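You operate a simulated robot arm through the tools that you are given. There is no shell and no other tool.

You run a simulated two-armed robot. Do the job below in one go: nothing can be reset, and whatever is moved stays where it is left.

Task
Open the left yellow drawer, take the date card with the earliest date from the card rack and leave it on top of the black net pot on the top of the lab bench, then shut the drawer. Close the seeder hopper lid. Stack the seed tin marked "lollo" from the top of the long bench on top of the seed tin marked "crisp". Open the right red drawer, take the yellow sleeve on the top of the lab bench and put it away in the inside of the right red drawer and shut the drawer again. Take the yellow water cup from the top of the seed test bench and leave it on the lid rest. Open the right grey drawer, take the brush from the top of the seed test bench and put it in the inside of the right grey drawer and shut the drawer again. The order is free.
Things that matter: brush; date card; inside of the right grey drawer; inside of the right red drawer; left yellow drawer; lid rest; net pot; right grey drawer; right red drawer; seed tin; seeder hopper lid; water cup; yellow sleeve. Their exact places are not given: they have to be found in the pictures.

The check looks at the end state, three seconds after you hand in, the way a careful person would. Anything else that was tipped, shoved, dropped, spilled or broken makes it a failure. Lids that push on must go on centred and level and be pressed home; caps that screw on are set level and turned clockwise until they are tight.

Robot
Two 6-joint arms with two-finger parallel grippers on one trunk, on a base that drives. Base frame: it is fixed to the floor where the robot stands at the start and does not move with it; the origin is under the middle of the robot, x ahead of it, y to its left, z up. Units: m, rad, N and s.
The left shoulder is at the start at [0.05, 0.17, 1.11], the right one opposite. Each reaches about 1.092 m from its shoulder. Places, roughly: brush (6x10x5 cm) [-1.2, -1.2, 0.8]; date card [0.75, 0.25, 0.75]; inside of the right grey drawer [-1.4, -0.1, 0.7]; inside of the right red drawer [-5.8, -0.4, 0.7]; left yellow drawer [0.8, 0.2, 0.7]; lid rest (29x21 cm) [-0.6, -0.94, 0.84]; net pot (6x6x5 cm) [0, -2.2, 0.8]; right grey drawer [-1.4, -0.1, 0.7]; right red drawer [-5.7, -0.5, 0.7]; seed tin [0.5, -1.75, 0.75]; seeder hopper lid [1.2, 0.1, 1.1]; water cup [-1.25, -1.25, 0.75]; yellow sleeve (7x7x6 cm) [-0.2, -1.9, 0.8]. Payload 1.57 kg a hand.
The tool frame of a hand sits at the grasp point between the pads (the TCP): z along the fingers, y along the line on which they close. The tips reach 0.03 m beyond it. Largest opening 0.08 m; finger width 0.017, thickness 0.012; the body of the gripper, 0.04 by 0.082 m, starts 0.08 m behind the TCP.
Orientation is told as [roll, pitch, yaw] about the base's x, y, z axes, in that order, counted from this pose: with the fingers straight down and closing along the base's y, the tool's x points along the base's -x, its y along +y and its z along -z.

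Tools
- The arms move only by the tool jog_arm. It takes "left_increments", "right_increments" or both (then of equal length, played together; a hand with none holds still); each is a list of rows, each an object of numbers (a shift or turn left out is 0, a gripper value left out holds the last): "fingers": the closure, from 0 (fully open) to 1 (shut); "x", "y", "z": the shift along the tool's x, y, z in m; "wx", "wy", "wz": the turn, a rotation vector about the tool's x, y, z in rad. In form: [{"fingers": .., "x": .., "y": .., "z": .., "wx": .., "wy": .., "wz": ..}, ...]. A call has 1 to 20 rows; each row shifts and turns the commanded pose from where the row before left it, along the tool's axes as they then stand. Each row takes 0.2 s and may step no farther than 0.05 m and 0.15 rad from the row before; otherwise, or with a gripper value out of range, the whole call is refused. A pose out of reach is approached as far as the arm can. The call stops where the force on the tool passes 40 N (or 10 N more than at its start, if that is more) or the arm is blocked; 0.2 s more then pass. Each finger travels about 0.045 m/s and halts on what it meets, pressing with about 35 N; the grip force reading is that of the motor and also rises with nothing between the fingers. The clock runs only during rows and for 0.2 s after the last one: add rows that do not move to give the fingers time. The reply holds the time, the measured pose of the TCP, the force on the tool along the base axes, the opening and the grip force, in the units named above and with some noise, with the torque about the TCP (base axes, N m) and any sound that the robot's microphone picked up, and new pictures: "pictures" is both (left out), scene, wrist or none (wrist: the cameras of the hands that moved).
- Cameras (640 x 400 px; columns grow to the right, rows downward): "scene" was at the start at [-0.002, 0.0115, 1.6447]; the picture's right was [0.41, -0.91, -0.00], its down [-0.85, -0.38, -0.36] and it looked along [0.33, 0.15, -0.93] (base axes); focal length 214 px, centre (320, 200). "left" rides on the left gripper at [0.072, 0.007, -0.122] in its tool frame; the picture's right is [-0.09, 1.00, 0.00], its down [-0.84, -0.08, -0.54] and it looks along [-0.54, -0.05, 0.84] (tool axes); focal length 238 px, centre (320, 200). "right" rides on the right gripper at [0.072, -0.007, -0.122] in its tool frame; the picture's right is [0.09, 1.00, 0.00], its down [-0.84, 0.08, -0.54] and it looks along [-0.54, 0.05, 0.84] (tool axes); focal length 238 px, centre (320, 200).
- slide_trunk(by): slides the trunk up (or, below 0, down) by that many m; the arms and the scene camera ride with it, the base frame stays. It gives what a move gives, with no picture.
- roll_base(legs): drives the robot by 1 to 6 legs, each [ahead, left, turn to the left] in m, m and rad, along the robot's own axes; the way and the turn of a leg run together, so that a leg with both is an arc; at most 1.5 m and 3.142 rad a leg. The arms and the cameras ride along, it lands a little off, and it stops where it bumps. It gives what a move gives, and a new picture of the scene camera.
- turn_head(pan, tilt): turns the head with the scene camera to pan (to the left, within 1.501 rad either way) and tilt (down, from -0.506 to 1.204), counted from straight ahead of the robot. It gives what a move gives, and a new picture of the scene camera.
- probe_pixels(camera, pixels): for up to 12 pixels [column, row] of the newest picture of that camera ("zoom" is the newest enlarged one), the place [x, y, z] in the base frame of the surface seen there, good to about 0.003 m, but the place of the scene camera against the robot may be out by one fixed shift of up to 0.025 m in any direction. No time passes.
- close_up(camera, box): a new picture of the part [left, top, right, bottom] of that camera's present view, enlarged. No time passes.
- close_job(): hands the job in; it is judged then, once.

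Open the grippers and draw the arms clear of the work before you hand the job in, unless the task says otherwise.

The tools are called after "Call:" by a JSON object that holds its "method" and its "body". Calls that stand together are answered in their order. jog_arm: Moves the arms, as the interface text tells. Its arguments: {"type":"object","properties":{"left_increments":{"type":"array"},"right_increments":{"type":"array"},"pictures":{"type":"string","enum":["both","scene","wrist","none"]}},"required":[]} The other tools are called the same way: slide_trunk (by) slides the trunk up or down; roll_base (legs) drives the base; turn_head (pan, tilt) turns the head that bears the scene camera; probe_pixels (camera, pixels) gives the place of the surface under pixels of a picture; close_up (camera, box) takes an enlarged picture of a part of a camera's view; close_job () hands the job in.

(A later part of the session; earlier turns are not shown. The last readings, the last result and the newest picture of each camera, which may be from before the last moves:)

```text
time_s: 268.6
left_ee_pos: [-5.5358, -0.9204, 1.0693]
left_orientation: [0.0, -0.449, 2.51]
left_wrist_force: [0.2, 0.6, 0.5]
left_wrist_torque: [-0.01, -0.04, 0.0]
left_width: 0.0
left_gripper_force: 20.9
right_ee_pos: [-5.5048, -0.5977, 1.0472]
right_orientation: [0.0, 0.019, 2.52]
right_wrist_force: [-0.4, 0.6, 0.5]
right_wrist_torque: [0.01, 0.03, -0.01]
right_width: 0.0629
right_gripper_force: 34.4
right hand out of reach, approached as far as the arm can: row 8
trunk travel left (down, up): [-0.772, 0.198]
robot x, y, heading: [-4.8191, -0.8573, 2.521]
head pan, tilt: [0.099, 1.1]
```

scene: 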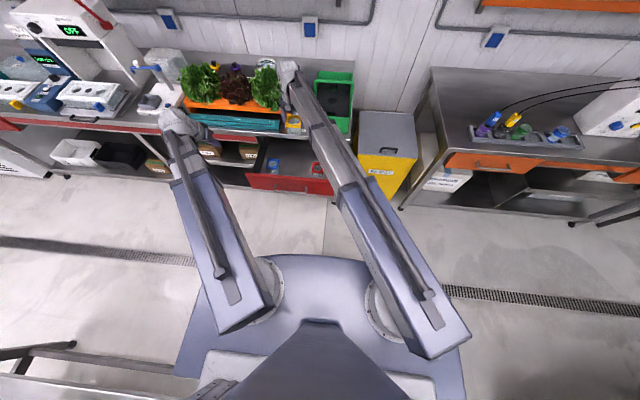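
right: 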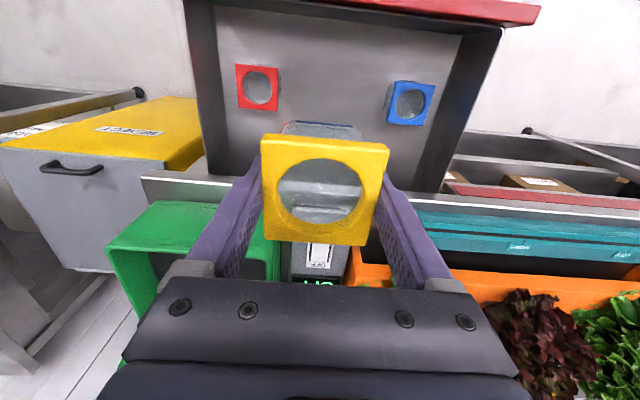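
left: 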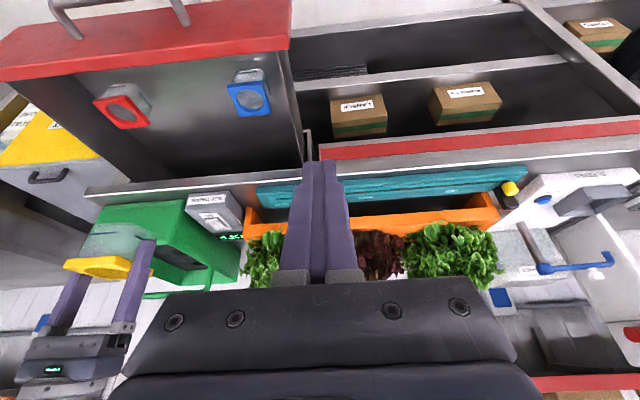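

Hand is over the spot. Move the left hand 6 cm further left, then lower.

Call:
{"method": "jog_arm", "body": {"left_increments": [{"y": 0.035}, {"y": 0.035}, {}], "pictures": "none"}}

Call:
{"method": "slide_trunk", "body": {"by": -0.25}}

Call:
{"method": "close_up", "body": {"camera": "right", "box": [0, 0, 640, 400]}}

Call:
{"method": "close_up", "body": {"camera": "scene", "box": [180, 40, 380, 165]}}

```text
time_s: 269.4
left_ee_pos: [-5.578, -0.9765, 1.0691]
left_orientation: [0.001, -0.452, 2.509]
left_wrist_force: [-0.1, -0.6, 0.3]
left_wrist_torque: [-0.01, 0.01, -0.01]
left_width: 0.0
left_gripper_force: 21.5
right_ee_pos: [-5.5035, -0.5956, 1.0471]
right_orientation: [0.002, 0.017, 2.522]
right_wrist_force: [-0.4, -0.2, -0.2]
right_wrist_torque: [0.01, -0.03, -0.02]
right_width: 0.0631
right_gripper_force: 35.4
trunk travel left (down, up): [-0.772, 0.198]
robot x, y, heading: [-4.8143, -0.8638, 2.52]
head pan, tilt: [0.099, 1.1]
```

```text
time_s: 272.0
left_ee_pos: [-5.5774, -0.977, 0.82]
left_orientation: [0.0, -0.452, 2.51]
left_wrist_force: [-0.1, -0.8, 0.7]
left_wrist_torque: [-0.03, 0.03, 0.02]
left_width: 0.0001
left_gripper_force: 21.0
right_ee_pos: [-5.5048, -0.5961, 0.7981]
right_orientation: [0.001, 0.018, 2.519]
right_wrist_force: [0.1, 1.1, 0.1]
right_wrist_torque: [-0.05, -0.03, -0.02]
right_width: 0.0628
right_gripper_force: 35.5
trunk travel left (down, up): [-0.522, 0.448]
robot x, y, heading: [-4.816, -0.8646, 2.52]
head pan, tilt: [0.099, 1.1]
```

```text
1.00 times, centred on (320, 200) of right (not enlarged: the box is as wide or as high as the picture)
```

zoom: 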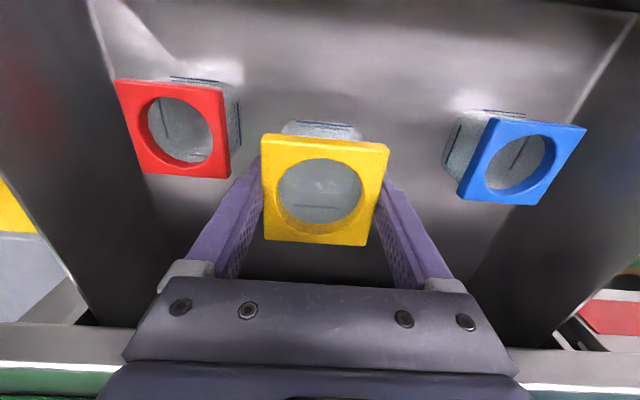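

```text
3.20 times, centred on (280, 102) of scene
```

zoom: 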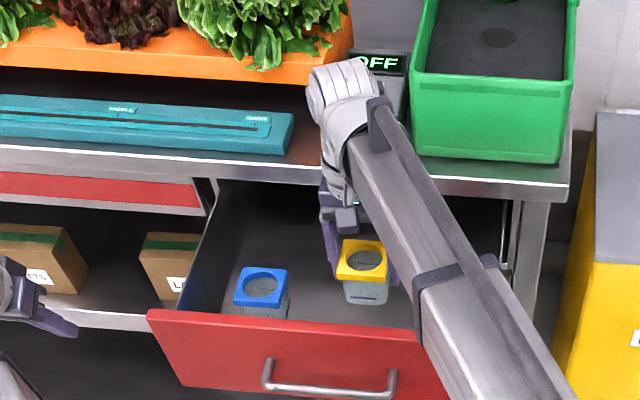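

Clear. Lower further until the sleeve touches the drawer floor.

Call:
{"method": "slide_trunk", "body": {"by": -0.046}}

Call:
{"method": "slide_trunk", "body": {"by": -0.004}}

Call:
{"method": "slide_trunk", "body": {"by": -0.003}}

```text
time_s: 272.9
left_ee_pos: [-5.5783, -0.9772, 0.7729]
left_orientation: [0.001, -0.452, 2.51]
left_wrist_force: [0.8, -0.3, -0.1]
left_wrist_torque: [0.01, 0.03, 0.01]
left_width: 0.0001
left_gripper_force: 21.5
right_ee_pos: [-5.5046, -0.5978, 0.751]
right_orientation: [0.002, 0.018, 2.52]
right_wrist_force: [-0.3, 0.3, -0.4]
right_wrist_torque: [-0.01, 0.0, 0.01]
right_width: 0.0632
right_gripper_force: 35.2
trunk travel left (down, up): [-0.476, 0.494]
robot x, y, heading: [-4.8167, -0.8605, 2.521]
head pan, tilt: [0.099, 1.1]
```

```text
time_s: 273.4
left_ee_pos: [-5.5796, -0.9775, 0.7695]
left_orientation: [0.0, -0.451, 2.509]
left_wrist_force: [-0.1, -1.1, 0.2]
left_wrist_torque: [0.01, 0.0, 0.01]
left_width: 0.0001
left_gripper_force: 21.4
right_ee_pos: [-5.5039, -0.5978, 0.7477]
right_orientation: [0.002, 0.017, 2.519]
right_wrist_force: [-0.1, 0.7, -0.1]
right_wrist_torque: [-0.01, 0.03, 0.0]
right_width: 0.0627
right_gripper_force: 34.9
trunk travel left (down, up): [-0.472, 0.498]
robot x, y, heading: [-4.8152, -0.8635, 2.523]
head pan, tilt: [0.099, 1.1]
```

```text
time_s: 273.9
left_ee_pos: [-5.5771, -0.9779, 0.7673]
left_orientation: [-0.001, -0.452, 2.509]
left_wrist_force: [0.1, -0.7, 0.4]
left_wrist_torque: [-0.05, 0.04, -0.01]
left_width: 0.0001
left_gripper_force: 21.8
right_ee_pos: [-5.504, -0.5968, 0.7452]
right_orientation: [0.001, 0.018, 2.521]
right_wrist_force: [-1.4, -1.5, 9.5]
right_wrist_torque: [0.15, 0.11, 0.03]
right_width: 0.0629
right_gripper_force: 34.7
trunk travel left (down, up): [-0.469, 0.501]
robot x, y, heading: [-4.8164, -0.8606, 2.521]
head pan, tilt: [0.099, 1.1]
```

Sleeve touches the floor (9.5 N). Release and raise.

Call:
{"method": "jog_arm", "body": {"right_increments": [{"fingers": 0.2}, {"fingers": 0.05}, {"fingers": 0.0}, {}, {}], "pictures": "none"}}

Call:
{"method": "slide_trunk", "body": {"by": 0.26}}

Call:
{"method": "close_up", "body": {"camera": "right", "box": [0, 0, 640, 400]}}

```text
time_s: 275.1
left_ee_pos: [-5.5782, -0.9773, 0.7655]
left_orientation: [0.0, -0.453, 2.51]
left_wrist_force: [0.2, 0.2, -0.1]
left_wrist_torque: [0.01, 0.0, 0.02]
left_width: 0.0
left_gripper_force: 21.6
right_ee_pos: [-5.5051, -0.5958, 0.7448]
right_orientation: [0.001, 0.018, 2.519]
right_wrist_force: [0.6, 0.5, -0.3]
right_wrist_torque: [0.01, 0.03, -0.02]
right_width: 0.0799
right_gripper_force: 0.1
trunk travel left (down, up): [-0.469, 0.501]
robot x, y, heading: [-4.8152, -0.8611, 2.517]
head pan, tilt: [0.099, 1.1]
```

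```text
time_s: 277.8
left_ee_pos: [-5.5794, -0.9768, 1.0262]
left_orientation: [0.0, -0.451, 2.509]
left_wrist_force: [-0.9, 0.1, 0.3]
left_wrist_torque: [0.02, 0.01, -0.01]
left_width: 0.0001
left_gripper_force: 21.3
right_ee_pos: [-5.5049, -0.5972, 1.0039]
right_orientation: [0.002, 0.016, 2.522]
right_wrist_force: [0.4, 0.0, -0.3]
right_wrist_torque: [-0.02, 0.03, 0.01]
right_width: 0.0801
right_gripper_force: 0.0
trunk travel left (down, up): [-0.729, 0.241]
robot x, y, heading: [-4.8146, -0.8621, 2.515]
head pan, tilt: [0.099, 1.1]
```

```text
1.00 times, centred on (320, 200) of right (not enlarged: the box is as wide or as high as the picture)
```

zoom: 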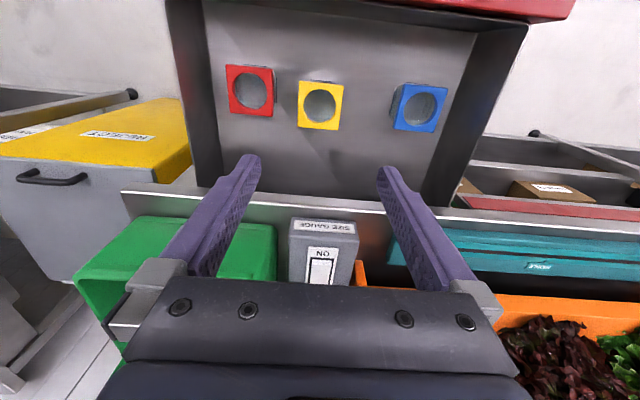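

Sleeve stands in the drawer. Retract the right hand in front of the handle, fist closed, and straighten the left hand.

Call:
{"method": "jog_arm", "body": {"right_increments": [{"x": 0.045}, {"x": 0.045}, {"x": 0.045}, {"x": 0.045}, {"x": 0.045}, {"x": 0.045, "y": 0.015}, {"fingers": 1, "y": 0.015}, {}, {}, {}, {}], "left_increments": [{"wy": 0.11}, {"wy": 0.11}, {"wy": 0.11}, {"wy": 0.12}, {}, {}, {}, {}, {}, {}, {}], "pictures": "none"}}

Call:
{"method": "slide_trunk", "body": {"by": -0.2}}

Call:
{"method": "close_up", "body": {"camera": "right", "box": [0, 0, 640, 400]}}

Call:
{"method": "probe_pixels", "body": {"camera": "zoom", "pixels": [[250, 250], [300, 245], [320, 200], [280, 265], [350, 240], [400, 240]]}}

```text
time_s: 280.2
left_ee_pos: [-5.5776, -0.9776, 1.0027]
left_orientation: [-0.001, -0.002, 2.509]
left_wrist_force: [0.3, -0.6, -1.1]
left_wrist_torque: [-0.01, -0.01, 0.03]
left_width: 0.0001
left_gripper_force: 21.4
left hand out of reach, approached as far as the arm can: row 1, 2, 3
right_ee_pos: [-5.3038, -0.7805, 1.005]
right_orientation: [0.0, 0.018, 2.52]
right_wrist_force: [-1.0, -0.3, -0.6]
right_wrist_torque: [-0.02, -0.01, 0.02]
right_width: 0.0
right_gripper_force: 14.0
right hand out of reach, approached as far as the arm can: row 4
trunk travel left (down, up): [-0.729, 0.241]
robot x, y, heading: [-4.8139, -0.861, 2.52]
head pan, tilt: [0.099, 1.1]
```

```text
time_s: 282.4
left_ee_pos: [-5.5787, -0.9756, 0.8042]
left_orientation: [0.002, -0.002, 2.51]
left_wrist_force: [-0.1, 0.1, 0.1]
left_wrist_torque: [0.01, -0.03, -0.01]
left_width: 0.0
left_gripper_force: 21.5
right_ee_pos: [-5.305, -0.7792, 0.8036]
right_orientation: [0.002, 0.018, 2.52]
right_wrist_force: [0.1, 0.0, -0.1]
right_wrist_torque: [-0.03, 0.01, -0.02]
right_width: 0.0
right_gripper_force: 21.5
trunk travel left (down, up): [-0.529, 0.441]
robot x, y, heading: [-4.8137, -0.8631, 2.522]
head pan, tilt: [0.099, 1.1]
```

```text
1.00 times, centred on (320, 200) of right (not enlarged: the box is as wide or as high as the picture)
```

zoom: 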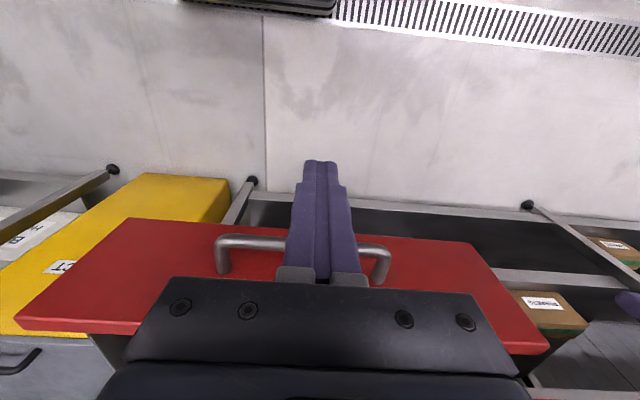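

```text
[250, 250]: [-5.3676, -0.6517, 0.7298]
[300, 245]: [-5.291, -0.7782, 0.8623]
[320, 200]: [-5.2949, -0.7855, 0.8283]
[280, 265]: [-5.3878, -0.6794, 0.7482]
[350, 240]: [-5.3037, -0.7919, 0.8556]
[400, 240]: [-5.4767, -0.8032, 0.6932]
```

Fist is in front of the bar. Lower 4 cm and push forward.

Call:
{"method": "slide_trunk", "body": {"by": -0.04}}

Call:
{"method": "jog_arm", "body": {"right_increments": [{"x": -0.03}, {"x": -0.03}, {"x": -0.03}, {"x": -0.03}, {"x": -0.03}, {"x": -0.03}, {"x": -0.03}, {"x": -0.03}, {"x": -0.03}, {"x": -0.03}, {}], "pictures": "wrist"}}

```text
time_s: 283.2
left_ee_pos: [-5.5789, -0.9768, 0.7647]
left_orientation: [0.001, -0.002, 2.51]
left_wrist_force: [0.4, 0.2, -0.1]
left_wrist_torque: [0.03, -0.01, 0.01]
left_width: 0.0001
left_gripper_force: 21.4
right_ee_pos: [-5.3018, -0.7799, 0.764]
right_orientation: [0.003, 0.018, 2.52]
right_wrist_force: [-0.6, -0.4, -0.1]
right_wrist_torque: [0.01, -0.01, 0.0]
right_width: 0.0
right_gripper_force: 22.4
trunk travel left (down, up): [-0.489, 0.481]
robot x, y, heading: [-4.8142, -0.863, 2.521]
head pan, tilt: [0.099, 1.1]
```

```text
time_s: 285.6
left_ee_pos: [-5.5778, -0.9757, 0.764]
left_orientation: [0.0, -0.002, 2.51]
left_wrist_force: [-0.7, 0.1, 0.8]
left_wrist_torque: [0.0, 0.01, 0.0]
left_width: 0.0
left_gripper_force: 21.5
right_ee_pos: [-5.5469, -0.6041, 0.764]
right_orientation: [0.002, 0.017, 2.521]
right_wrist_force: [0.1, 0.1, -0.3]
right_wrist_torque: [0.03, 0.01, 0.04]
right_width: 0.0
right_gripper_force: 21.1
right hand out of reach, approached as far as the arm can: row 6
trunk travel left (down, up): [-0.489, 0.481]
robot x, y, heading: [-4.816, -0.8616, 2.515]
head pan, tilt: [0.099, 1.1]
```

right: 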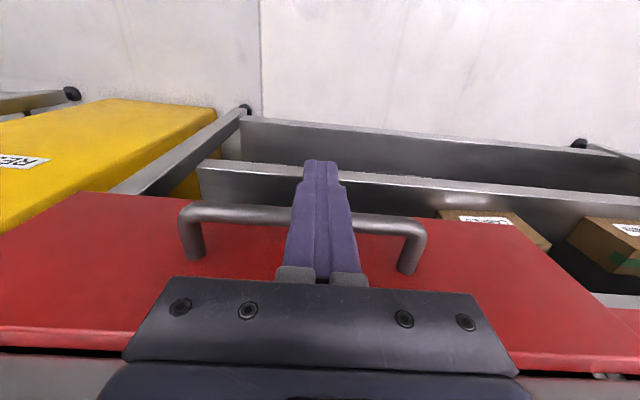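

Almost; finish with small steps until firm.

Call:
{"method": "jog_arm", "body": {"right_increments": [{"x": -0.01}, {"x": -0.008}, {"x": -0.005}, {"x": -0.004}, {"x": -0.004}, {"x": -0.004}, {"x": -0.004}, {"x": -0.003}], "pictures": "both"}}

```text
time_s: 287.2
left_ee_pos: [-5.5786, -0.9781, 0.7655]
left_orientation: [0.001, -0.002, 2.511]
left_wrist_force: [-0.4, -1.0, 0.5]
left_wrist_torque: [0.02, 0.0, 0.0]
left_width: 0.0001
left_gripper_force: 21.8
right_ee_pos: [-5.5728, -0.5873, 0.7644]
right_orientation: [0.0, 0.031, 2.525]
right_wrist_force: [4.5, -1.4, -1.1]
right_wrist_torque: [-0.02, -0.04, -0.02]
right_width: 0.0
right_gripper_force: 21.8
right hand out of reach, approached as far as the arm can: row 5
trunk travel left (down, up): [-0.489, 0.481]
robot x, y, heading: [-4.8175, -0.8643, 2.523]
head pan, tilt: [0.099, 1.1]
stopped in row 7 (right hand): the force on the tool passed its limit at 44 N (the readings are from after the stop); the commanded pose is now the measured one
```

scene: 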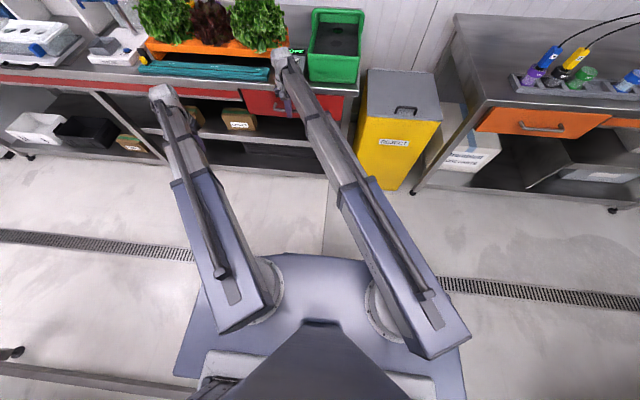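
right: 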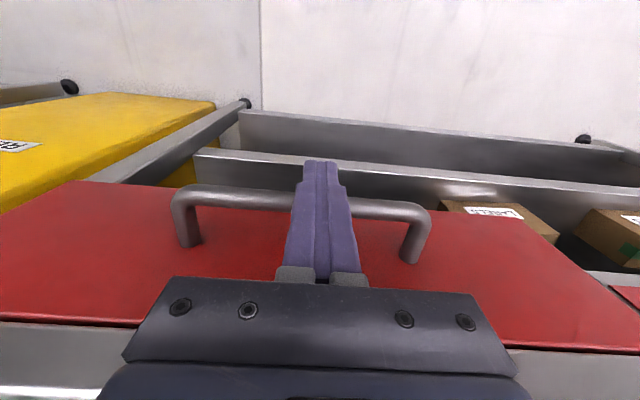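

The red drawer is shut (44 N stop). Retract, raise, and re-centre both hands; correct the right hand's slight pitch.

Call:
{"method": "jog_arm", "body": {"right_increments": [{"x": 0.04}, {"x": 0.04}, {"x": 0.04}, {"x": 0.04}, {"x": 0.04, "wy": -0.03}, {"x": 0.04}, {}, {}, {}], "left_increments": [{}, {}, {}, {}, {}, {"x": 0.03}, {"x": 0.03}, {}, {}], "pictures": "none"}}

Call:
{"method": "slide_trunk", "body": {"by": 0.34}}

Call:
{"method": "jog_arm", "body": {"right_increments": [{"y": -0.04}, {"y": -0.04}, {"y": -0.04}, {"y": -0.04}, {"y": -0.04}, {"y": -0.04}, {}, {}, {}], "left_increments": [{}, {}, {"y": -0.04}, {"y": -0.04}, {"y": -0.04}, {"y": -0.04}, {"y": -0.04}, {"y": -0.04}, {}], "pictures": "scene"}}

```text
time_s: 289.2
left_ee_pos: [-5.5286, -1.0104, 0.7639]
left_orientation: [0.0, -0.001, 2.51]
left_wrist_force: [-1.7, 0.0, -0.1]
left_wrist_torque: [0.02, -0.01, 0.03]
left_width: 0.0002
left_gripper_force: 20.9
right_ee_pos: [-5.3768, -0.7265, 0.7629]
right_orientation: [-0.001, -0.001, 2.523]
right_wrist_force: [0.1, -0.2, -0.1]
right_wrist_torque: [0.01, -0.01, 0.01]
right_width: 0.0003
right_gripper_force: 21.2
right hand out of reach, approached as far as the arm can: row 5
trunk travel left (down, up): [-0.489, 0.481]
robot x, y, heading: [-4.8124, -0.8651, 2.521]
head pan, tilt: [0.099, 1.1]
```

```text
time_s: 292.5
left_ee_pos: [-5.5294, -1.0108, 1.1046]
left_orientation: [0.0, -0.002, 2.511]
left_wrist_force: [0.4, 1.0, 1.1]
left_wrist_torque: [-0.02, 0.0, 0.01]
left_width: 0.0001
left_gripper_force: 21.4
right_ee_pos: [-5.3765, -0.7268, 1.1038]
right_orientation: [-0.001, 0.0, 2.521]
right_wrist_force: [0.4, 0.3, -0.5]
right_wrist_torque: [0.01, -0.01, 0.02]
right_width: 0.0
right_gripper_force: 21.4
trunk travel left (down, up): [-0.829, 0.141]
robot x, y, heading: [-4.8149, -0.8621, 2.519]
head pan, tilt: [0.099, 1.1]
```

```text
time_s: 294.5
left_ee_pos: [-5.3889, -0.8172, 1.1041]
left_orientation: [-0.001, -0.001, 2.511]
left_wrist_force: [-0.7, 0.7, 0.4]
left_wrist_torque: [-0.02, 0.0, 0.03]
left_width: 0.0
left_gripper_force: 21.9
right_ee_pos: [-5.2361, -0.531, 1.1055]
right_orientation: [-0.002, 0.0, 2.524]
right_wrist_force: [0.3, 0.1, -0.7]
right_wrist_torque: [0.02, -0.02, 0.0]
right_width: 0.0001
right_gripper_force: 20.8
trunk travel left (down, up): [-0.829, 0.141]
robot x, y, heading: [-4.8151, -0.8654, 2.519]
head pan, tilt: [0.099, 1.1]
```

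scene: 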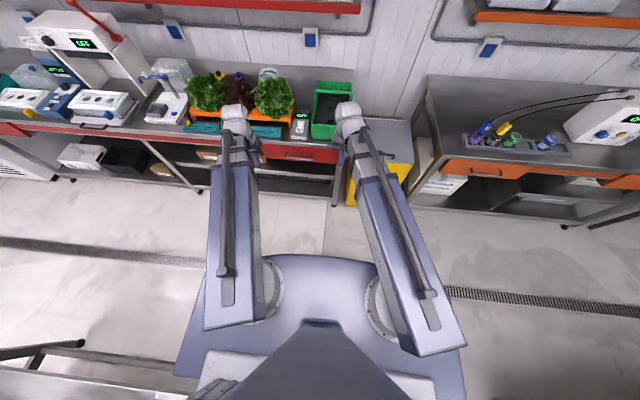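

Close-up check of the shut drawer, then drive back through the passage and turn toward the test bench.

Call:
{"method": "close_up", "body": {"camera": "scene", "box": [230, 90, 390, 190]}}

Call:
{"method": "roll_base", "body": {"legs": [[0.0, -0.42, 0.0], [-1.45, 0.0, 0.0], [0.0, 0.0, -1.571]]}}

Call:
{"method": "turn_head", "body": {"pan": -0.6, "tilt": 0.6}}

```text
4.00 times, centred on (310, 140) of scene
```

zoom: 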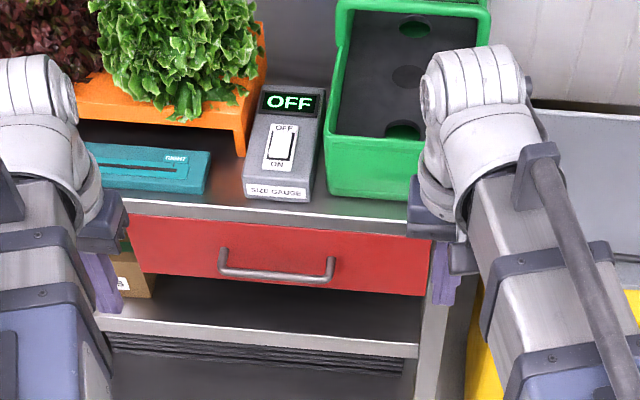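

```text
time_s: 307.6
left_ee_pos: [-3.3627, -0.775, 1.105]
left_orientation: [0.0, -0.004, 0.953]
left_wrist_force: [0.2, 0.0, -0.5]
left_wrist_torque: [-0.01, -0.03, 0.0]
left_width: 0.0
left_gripper_force: 21.1
right_ee_pos: [-3.0739, -0.9238, 1.1036]
right_orientation: [0.001, -0.001, 0.967]
right_wrist_force: [0.1, 0.7, -0.2]
right_wrist_torque: [0.02, -0.07, -0.01]
right_width: 0.0001
right_gripper_force: 20.8
trunk travel left (down, up): [-0.829, 0.141]
robot x, y, heading: [-3.3993, -1.3475, 0.965]
head pan, tilt: [0.099, 1.1]
```

scene: 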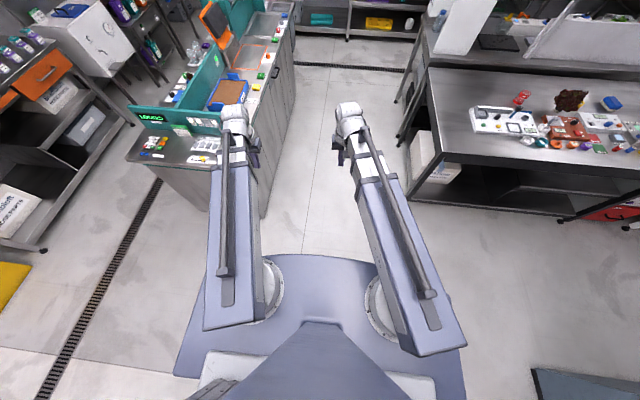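

```text
time_s: 308.7
left_ee_pos: [-3.3633, -0.774, 1.1044]
left_orientation: [0.0, -0.001, 0.954]
left_wrist_force: [-0.3, 0.2, 0.0]
left_wrist_torque: [-0.01, 0.03, 0.01]
left_width: 0.0
left_gripper_force: 21.3
right_ee_pos: [-3.0744, -0.9237, 1.1053]
right_orientation: [-0.001, 0.001, 0.967]
right_wrist_force: [-0.2, 0.9, -0.5]
right_wrist_torque: [0.01, -0.04, 0.03]
right_width: 0.0003
right_gripper_force: 21.1
trunk travel left (down, up): [-0.829, 0.141]
robot x, y, heading: [-3.3991, -1.3445, 0.966]
head pan, tilt: [-0.6, 0.6]
```

scene: 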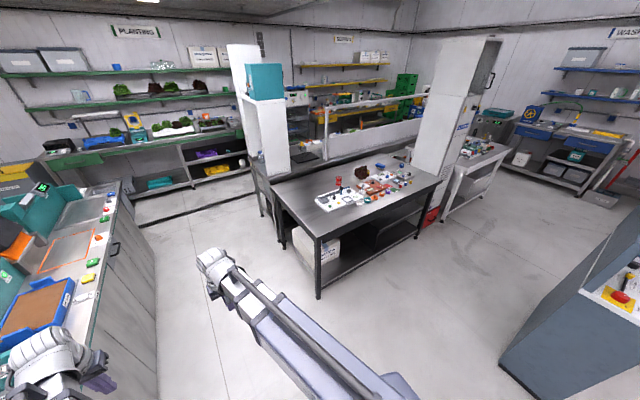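

Zoom on the test bench to find the brush and yellow water cup.

Call:
{"method": "close_up", "body": {"camera": "scene", "box": [270, 130, 450, 242]}}

Call:
{"method": "probe_pixels", "body": {"camera": "scene", "pixels": [[270, 180], [318, 238], [440, 180], [340, 190], [361, 173], [380, 165], [400, 180], [318, 295], [262, 210], [120, 235], [250, 160], [300, 175]]}}

```text
3.56 times, centred on (360, 186) of scene
```

zoom: 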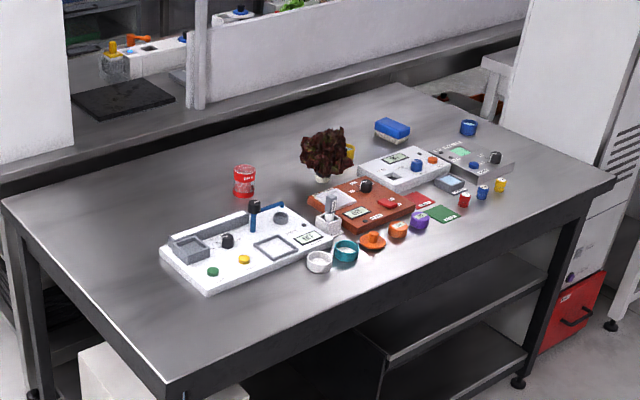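

```text
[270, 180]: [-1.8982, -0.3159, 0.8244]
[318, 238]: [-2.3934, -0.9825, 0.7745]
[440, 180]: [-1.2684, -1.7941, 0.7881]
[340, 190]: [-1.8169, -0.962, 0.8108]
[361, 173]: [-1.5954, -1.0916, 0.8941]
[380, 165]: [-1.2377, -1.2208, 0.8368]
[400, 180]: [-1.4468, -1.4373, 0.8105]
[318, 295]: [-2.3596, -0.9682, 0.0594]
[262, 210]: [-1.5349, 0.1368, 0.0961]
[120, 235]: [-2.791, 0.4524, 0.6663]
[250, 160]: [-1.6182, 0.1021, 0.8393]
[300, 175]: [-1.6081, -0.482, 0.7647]
```

Brush (blue) is at ≈(−1.24,−1.22,0.84); a yellow object hides behind the red lettuce. I drive to stand in front of the test bench at u≈−0.4.

Call:
{"method": "roll_base", "body": {"legs": [[0.42, 0.0, -0.021], [0.0, -0.78, 0.0], [0.0, -0.75, 0.0]]}}

Call:
{"method": "turn_head", "body": {"pan": -0.1, "tilt": 0.95}}

Call:
{"method": "close_up", "body": {"camera": "scene", "box": [200, 100, 440, 250]}}

```text
time_s: 318.7
left_ee_pos: [-1.8743, -1.3279, 1.105]
left_orientation: [-0.001, 0.0, 0.928]
left_wrist_force: [0.2, -0.1, 0.0]
left_wrist_torque: [0.01, 0.01, 0.01]
left_width: 0.0
left_gripper_force: 21.6
right_ee_pos: [-1.5914, -1.4809, 1.1037]
right_orientation: [0.0, -0.001, 0.94]
right_wrist_force: [0.1, -0.1, 0.2]
right_wrist_torque: [-0.03, 0.01, 0.04]
right_width: 0.0
right_gripper_force: 21.1
trunk travel left (down, up): [-0.829, 0.141]
robot x, y, heading: [-1.9291, -1.8992, 0.94]
head pan, tilt: [-0.6, 0.6]
```

scene: 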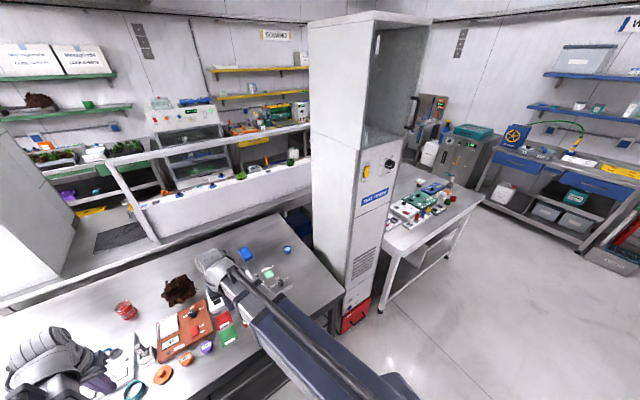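

```text
time_s: 319.7
left_ee_pos: [-1.8757, -1.3255, 1.1035]
left_orientation: [-0.001, -0.002, 0.928]
left_wrist_force: [-0.4, 0.1, 0.4]
left_wrist_torque: [-0.02, 0.01, -0.01]
left_width: 0.0
left_gripper_force: 21.0
right_ee_pos: [-1.5903, -1.4819, 1.1038]
right_orientation: [0.001, 0.0, 0.941]
right_wrist_force: [-0.2, -0.3, 0.6]
right_wrist_torque: [0.0, -0.03, 0.0]
right_width: 0.0
right_gripper_force: 21.4
trunk travel left (down, up): [-0.829, 0.141]
robot x, y, heading: [-1.9248, -1.8982, 0.937]
head pan, tilt: [-0.099, 0.949]
```

scene: 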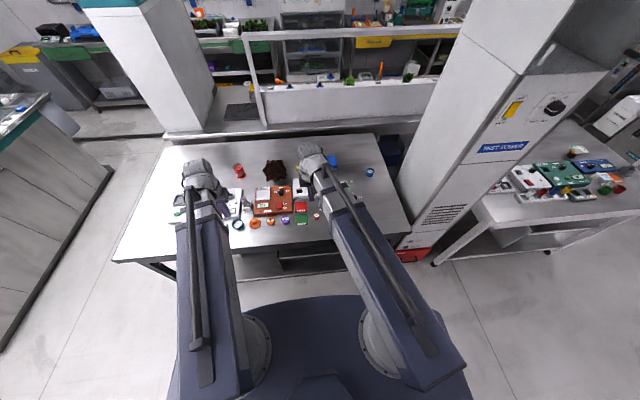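

```text
2.67 times, centred on (320, 175) of scene
```

zoom: 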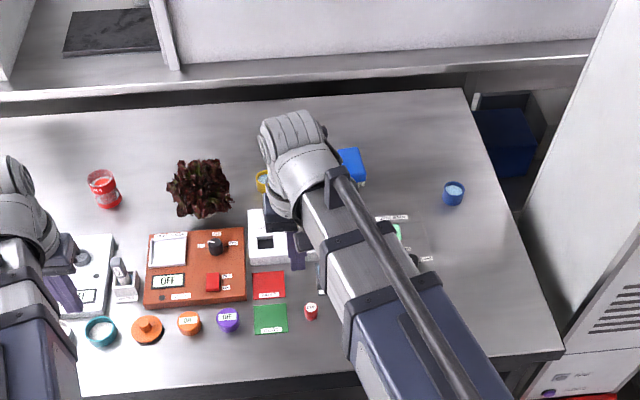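

The yellow water cup peeks out at zoom (262,182), beside the right wrist. Move the right hand right for a clear view.

Call:
{"method": "jog_arm", "body": {"right_increments": [{"y": -0.045}, {"y": -0.045}, {"y": -0.045}, {"y": -0.045}, {"y": -0.045}, {"fingers": 0}, {}], "pictures": "both"}}

Call:
{"method": "close_up", "body": {"camera": "scene", "box": [240, 130, 400, 230]}}

Call:
{"method": "probe_pixels", "body": {"camera": "zoom", "pixels": [[240, 180], [230, 165], [370, 120], [355, 135], [390, 110], [300, 200], [140, 170], [520, 165], [400, 225]]}}

```text
time_s: 321.3
left_ee_pos: [-1.8751, -1.3264, 1.1035]
left_orientation: [0.0, -0.002, 0.929]
left_wrist_force: [-0.8, -0.1, 0.1]
left_wrist_torque: [-0.01, 0.02, 0.02]
left_width: 0.0002
left_gripper_force: 21.0
right_ee_pos: [-1.4062, -1.6146, 1.1034]
right_orientation: [-0.002, 0.0, 0.942]
right_wrist_force: [-0.1, 0.7, 0.4]
right_wrist_torque: [-0.01, 0.03, 0.03]
right_width: 0.0499
right_gripper_force: 0.0
trunk travel left (down, up): [-0.829, 0.141]
robot x, y, heading: [-1.924, -1.8972, 0.94]
head pan, tilt: [-0.099, 0.949]
```

scene: 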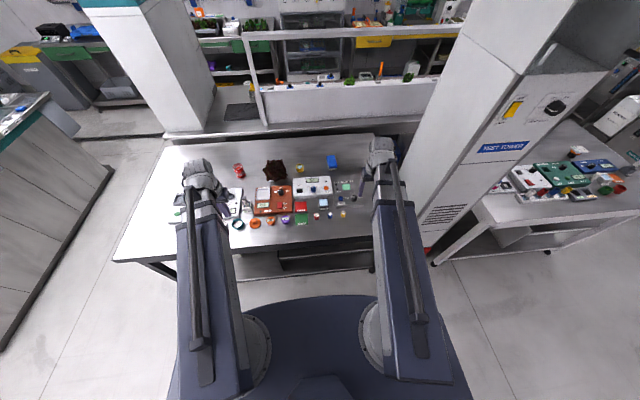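
right: 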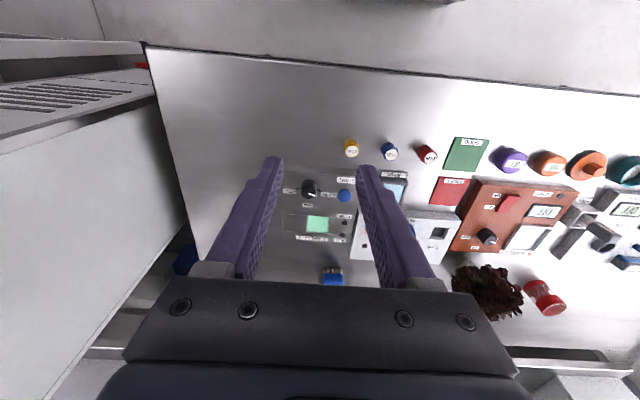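

```text
4.00 times, centred on (320, 180) of scene
```

zoom: 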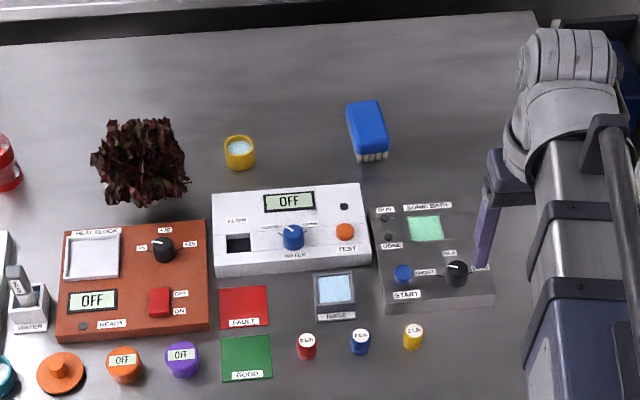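

```text
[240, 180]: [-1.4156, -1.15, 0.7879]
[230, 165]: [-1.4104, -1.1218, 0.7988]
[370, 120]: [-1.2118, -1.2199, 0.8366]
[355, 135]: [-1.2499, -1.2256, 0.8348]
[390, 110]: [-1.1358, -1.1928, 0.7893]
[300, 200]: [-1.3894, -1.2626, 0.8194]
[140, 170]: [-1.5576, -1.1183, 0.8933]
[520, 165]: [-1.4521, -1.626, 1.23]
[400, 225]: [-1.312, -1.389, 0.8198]
```

Cup at ≈(−1.405,−1.12), brush at ≈(−1.225,−1.22). Roll forward 0.12 and view both with the wrist cameras.

Call:
{"method": "roll_base", "body": {"legs": [[0.12, 0.0, 0.005]]}}

Call:
{"method": "jog_arm", "body": {"left_increments": [{"fingers": 0, "x": -0.02, "y": -0.03}, {"x": -0.02, "y": -0.03}, {"x": -0.02, "y": -0.03}, {"x": -0.02}, {}], "right_increments": [{"x": -0.02, "y": 0.03}, {"x": -0.02, "y": 0.02}, {"x": -0.02}, {"x": -0.02}, {}], "pictures": "both"}}

```text
time_s: 322.5
left_ee_pos: [-1.8058, -1.2262, 1.1036]
left_orientation: [0.0, -0.001, 0.934]
left_wrist_force: [-0.7, 0.1, -0.3]
left_wrist_torque: [-0.02, 0.04, -0.03]
left_width: 0.0
left_gripper_force: 20.9
right_ee_pos: [-1.337, -1.5133, 1.1025]
right_orientation: [-0.001, 0.002, 0.946]
right_wrist_force: [0.6, 0.7, -0.3]
right_wrist_torque: [-0.02, 0.02, 0.0]
right_width: 0.0801
right_gripper_force: 0.3
trunk travel left (down, up): [-0.829, 0.141]
robot x, y, heading: [-1.8522, -1.7991, 0.939]
head pan, tilt: [-0.099, 0.949]
```

scene: 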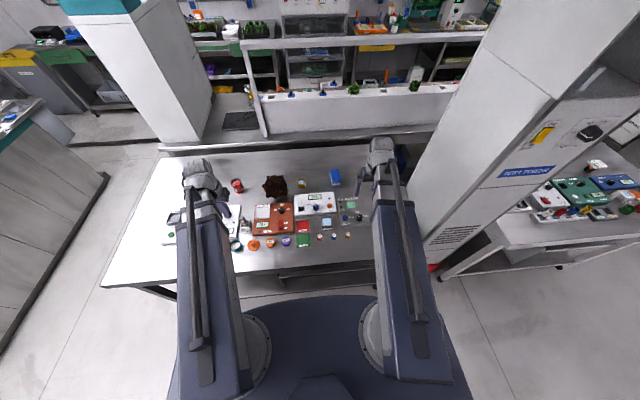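

```text
time_s: 323.7
left_ee_pos: [-1.6881, -1.2171, 1.1046]
left_orientation: [-0.001, -0.002, 0.934]
left_wrist_force: [-0.9, 0.2, 0.0]
left_wrist_torque: [0.03, 0.02, 0.0]
left_width: 0.0802
left_gripper_force: 0.1
right_ee_pos: [-1.3322, -1.4205, 1.1055]
right_orientation: [0.001, -0.002, 0.947]
right_wrist_force: [0.2, 0.4, -0.4]
right_wrist_torque: [0.0, -0.02, 0.02]
right_width: 0.0798
right_gripper_force: 0.1
trunk travel left (down, up): [-0.829, 0.141]
robot x, y, heading: [-1.855, -1.7971, 0.945]
head pan, tilt: [-0.099, 0.949]
```

scene: 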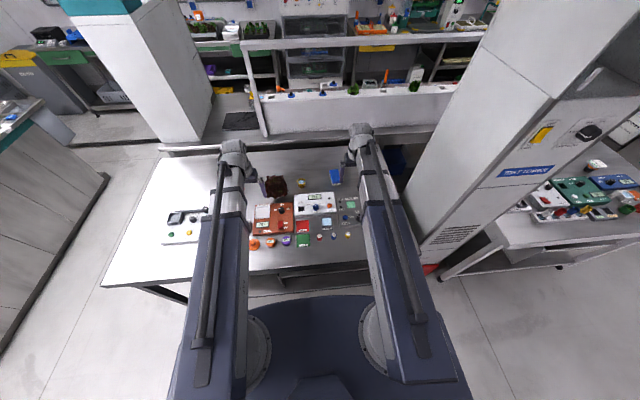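
right: 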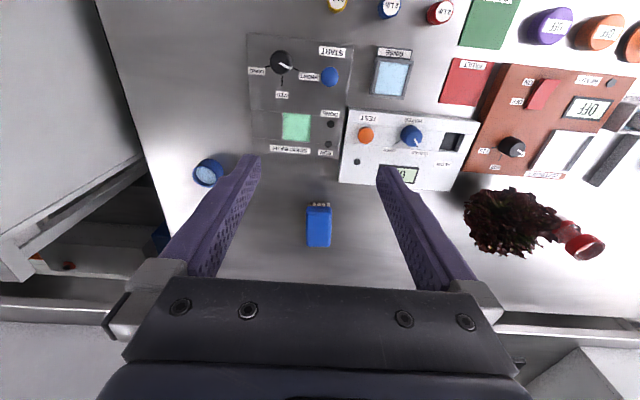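
left: 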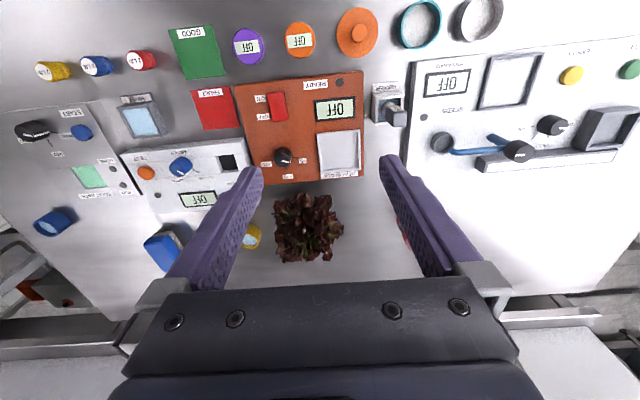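

Call:
{"method": "close_up", "body": {"camera": "right", "box": [240, 180, 400, 280]}}

Call:
{"method": "probe_pixels", "body": {"camera": "zoom", "pixels": [[270, 100], [360, 105], [362, 260], [280, 262], [315, 180], [270, 180], [362, 180], [315, 90], [315, 265], [420, 250]]}}

Call:
{"method": "close_up", "body": {"camera": "left", "box": [200, 180, 360, 280]}}

Call:
{"method": "probe_pixels", "body": {"camera": "zoom", "pixels": [[210, 200], [205, 230], [230, 240], [190, 245], [220, 190], [210, 270], [400, 200]]}}

```text
4.00 times, centred on (320, 230) of right
```

zoom: 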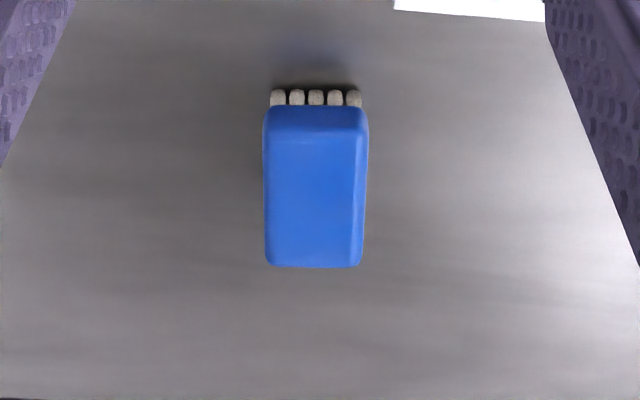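

```text
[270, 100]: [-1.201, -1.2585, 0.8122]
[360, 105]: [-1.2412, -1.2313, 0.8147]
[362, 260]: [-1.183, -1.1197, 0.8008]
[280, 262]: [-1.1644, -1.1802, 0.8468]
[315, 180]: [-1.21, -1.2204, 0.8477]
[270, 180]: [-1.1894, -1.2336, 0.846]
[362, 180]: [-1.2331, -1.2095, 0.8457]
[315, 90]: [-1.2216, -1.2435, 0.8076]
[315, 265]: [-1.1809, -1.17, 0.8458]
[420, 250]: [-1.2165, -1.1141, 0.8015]
```

```text
4.00 times, centred on (280, 230) of left
```

zoom: 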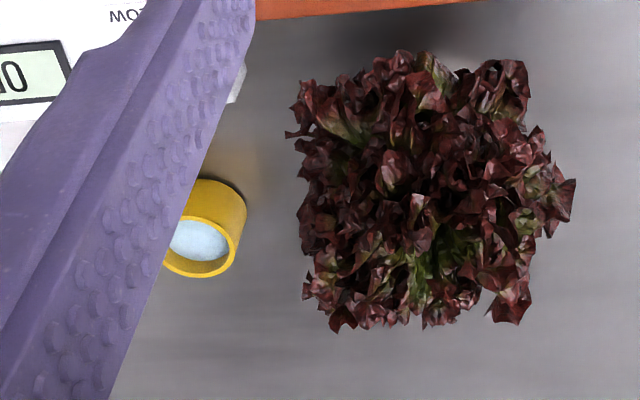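

```text
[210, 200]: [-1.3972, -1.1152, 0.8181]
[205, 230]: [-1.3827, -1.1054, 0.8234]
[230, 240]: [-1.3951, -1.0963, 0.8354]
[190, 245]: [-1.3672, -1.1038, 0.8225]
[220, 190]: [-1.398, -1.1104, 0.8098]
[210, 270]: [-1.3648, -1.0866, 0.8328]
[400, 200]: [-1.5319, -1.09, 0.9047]
```

Brush centre ≈(−1.207,−1.215) yawed ~0.11 rad; cup centre ≈(−1.380,−1.101), rim z≈0.835. Move both open hands above them together.

Call:
{"method": "jog_arm", "body": {"left_increments": [{"x": -0.0395, "y": -0.0255}, {"x": -0.0395, "y": -0.0255}, {"x": -0.0395, "y": -0.0255}, {"x": -0.0395, "y": -0.0255}, {"x": -0.0395, "y": -0.0255}, {"x": -0.0395, "y": -0.0255}, {"x": -0.0396, "y": -0.0257}, {}, {}], "right_increments": [{"x": -0.0343, "y": 0.0026}, {"x": -0.0343, "y": 0.0026}, {"x": -0.0343, "y": 0.0026}, {"x": -0.0343, "y": 0.0026}, {"x": -0.0343, "y": 0.0026}, {"x": -0.0343, "y": 0.0026}, {"x": -0.0341, "y": 0.0028}, {"wz": -0.11}, {}], "pictures": "none"}}

Call:
{"method": "slide_trunk", "body": {"by": -0.17}}

Call:
{"method": "close_up", "body": {"camera": "right", "box": [160, 20, 480, 220]}}

Call:
{"method": "close_up", "body": {"camera": "left", "box": [160, 20, 480, 220]}}

```text
time_s: 325.7
left_ee_pos: [-1.3769, -1.1016, 1.1036]
left_orientation: [-0.001, -0.002, 0.934]
left_wrist_force: [-0.1, 0.4, 0.2]
left_wrist_torque: [-0.03, 0.0, -0.01]
left_width: 0.08
left_gripper_force: 0.1
right_ee_pos: [-1.2053, -1.2144, 1.1036]
right_orientation: [0.0, 0.0, 1.059]
right_wrist_force: [0.2, 0.0, 0.6]
right_wrist_torque: [-0.01, 0.03, 0.01]
right_width: 0.0802
right_gripper_force: 0.1
trunk travel left (down, up): [-0.829, 0.141]
robot x, y, heading: [-1.8585, -1.7997, 0.944]
head pan, tilt: [-0.099, 0.949]
```

```text
time_s: 327.6
left_ee_pos: [-1.379, -1.1026, 0.9341]
left_orientation: [0.0, -0.002, 0.935]
left_wrist_force: [-0.9, 0.7, 0.8]
left_wrist_torque: [0.01, 0.01, -0.03]
left_width: 0.0799
left_gripper_force: 0.0
right_ee_pos: [-1.2067, -1.2163, 0.9336]
right_orientation: [-0.003, 0.001, 1.056]
right_wrist_force: [0.6, -0.8, 1.2]
right_wrist_torque: [-0.01, -0.03, -0.01]
right_width: 0.0803
right_gripper_force: 0.0
trunk travel left (down, up): [-0.659, 0.311]
robot x, y, heading: [-1.8543, -1.7992, 0.943]
head pan, tilt: [-0.099, 0.949]
```

```text
2.00 times, centred on (320, 120) of right
```

zoom: 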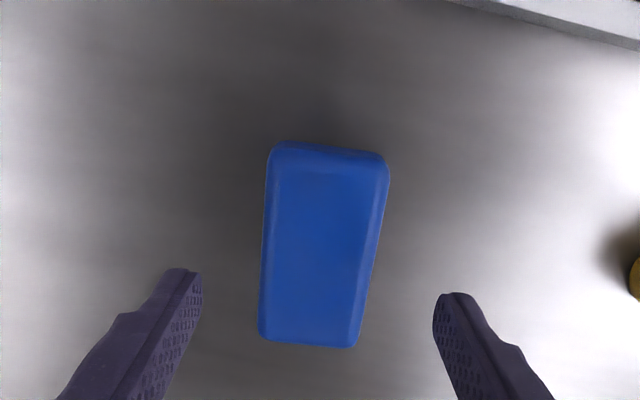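

```text
2.00 times, centred on (320, 120) of left
```

zoom: 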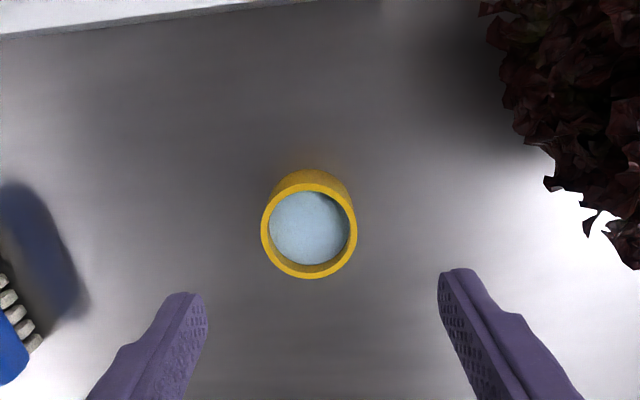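

Probe the cup rim and brush again for fine alignment.

Call:
{"method": "probe_pixels", "body": {"camera": "zoom", "pixels": [[265, 228], [353, 230], [308, 189], [309, 273], [309, 230]]}}

Call:
{"method": "close_up", "body": {"camera": "right", "box": [160, 20, 480, 220]}}

Call:
{"method": "probe_pixels", "body": {"camera": "zoom", "pixels": [[275, 170], [380, 180], [350, 340], [265, 330], [320, 250], [268, 250], [365, 250]]}}

```text
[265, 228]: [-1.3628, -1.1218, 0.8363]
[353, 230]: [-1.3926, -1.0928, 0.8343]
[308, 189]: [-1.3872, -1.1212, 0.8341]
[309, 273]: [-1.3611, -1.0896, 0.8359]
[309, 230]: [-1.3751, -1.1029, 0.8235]
```

```text
2.00 times, centred on (320, 120) of right
```

zoom: 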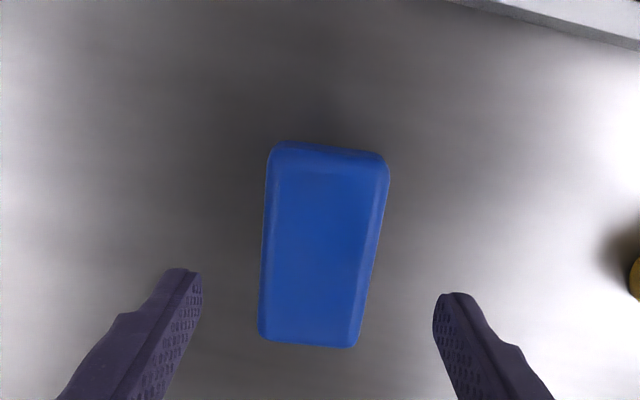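

```text
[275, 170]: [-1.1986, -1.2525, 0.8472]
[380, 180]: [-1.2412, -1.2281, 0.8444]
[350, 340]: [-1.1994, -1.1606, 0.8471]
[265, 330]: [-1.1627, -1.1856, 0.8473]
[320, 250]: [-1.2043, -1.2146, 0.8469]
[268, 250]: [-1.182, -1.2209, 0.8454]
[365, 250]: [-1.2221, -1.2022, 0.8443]
```

Fine-tune: left 4.5 mm right, right 11 mm forward; then lower to z≈0.836 and close both.

Call:
{"method": "jog_arm", "body": {"left_increments": [{"y": -0.0045, "x": 0.001}, {}], "right_increments": [{"x": -0.011}, {}], "pictures": "none"}}

Call:
{"method": "slide_trunk", "body": {"by": -0.097}}

Call:
{"method": "jog_arm", "body": {"left_increments": [{"fingers": 0.4}, {"fingers": 1}, {}, {}, {}], "right_increments": [{"fingers": 1}, {}, {}, {}, {}], "pictures": "wrist"}}

```text
time_s: 328.2
left_ee_pos: [-1.3759, -1.1059, 0.934]
left_orientation: [0.0, -0.001, 0.934]
left_wrist_force: [0.1, 0.6, -0.5]
left_wrist_torque: [0.02, -0.01, -0.02]
left_width: 0.08
left_gripper_force: 0.1
right_ee_pos: [-1.2005, -1.2038, 0.9334]
right_orientation: [-0.002, 0.0, 1.056]
right_wrist_force: [-0.6, 0.6, 0.8]
right_wrist_torque: [-0.01, 0.02, 0.0]
right_width: 0.0799
right_gripper_force: 0.1
trunk travel left (down, up): [-0.659, 0.311]
robot x, y, heading: [-1.8518, -1.8004, 0.942]
head pan, tilt: [-0.099, 0.949]
```

```text
time_s: 329.5
left_ee_pos: [-1.3765, -1.1052, 0.8378]
left_orientation: [0.0, -0.002, 0.935]
left_wrist_force: [-0.2, -0.4, -0.2]
left_wrist_torque: [-0.02, 0.02, -0.01]
left_width: 0.08
left_gripper_force: 0.1
right_ee_pos: [-1.2005, -1.2046, 0.8377]
right_orientation: [-0.001, -0.001, 1.055]
right_wrist_force: [1.2, 0.6, 0.2]
right_wrist_torque: [0.03, 0.03, -0.03]
right_width: 0.0799
right_gripper_force: 0.1
trunk travel left (down, up): [-0.562, 0.408]
robot x, y, heading: [-1.8528, -1.797, 0.941]
head pan, tilt: [-0.099, 0.949]
```

```text
time_s: 330.7
left_ee_pos: [-1.3765, -1.1047, 0.8365]
left_orientation: [-0.001, -0.003, 0.932]
left_wrist_force: [0.9, 0.0, 2.1]
left_wrist_torque: [-0.01, -0.06, 0.01]
left_width: 0.0446
left_gripper_force: 35.0
right_ee_pos: [-1.2007, -1.2059, 0.8377]
right_orientation: [-0.001, 0.002, 1.057]
right_wrist_force: [1.1, 0.5, -0.4]
right_wrist_torque: [0.03, 0.0, -0.01]
right_width: 0.0538
right_gripper_force: 34.5
trunk travel left (down, up): [-0.562, 0.408]
robot x, y, heading: [-1.8596, -1.8028, 0.942]
head pan, tilt: [-0.099, 0.949]
```

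right: 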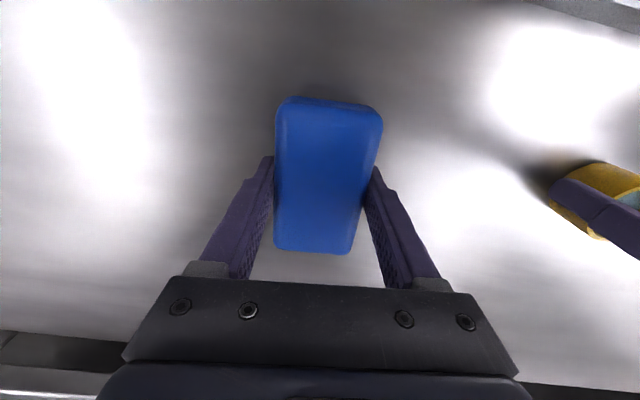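
left: 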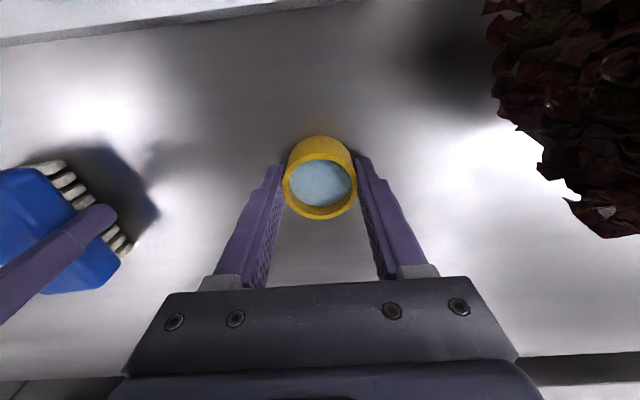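

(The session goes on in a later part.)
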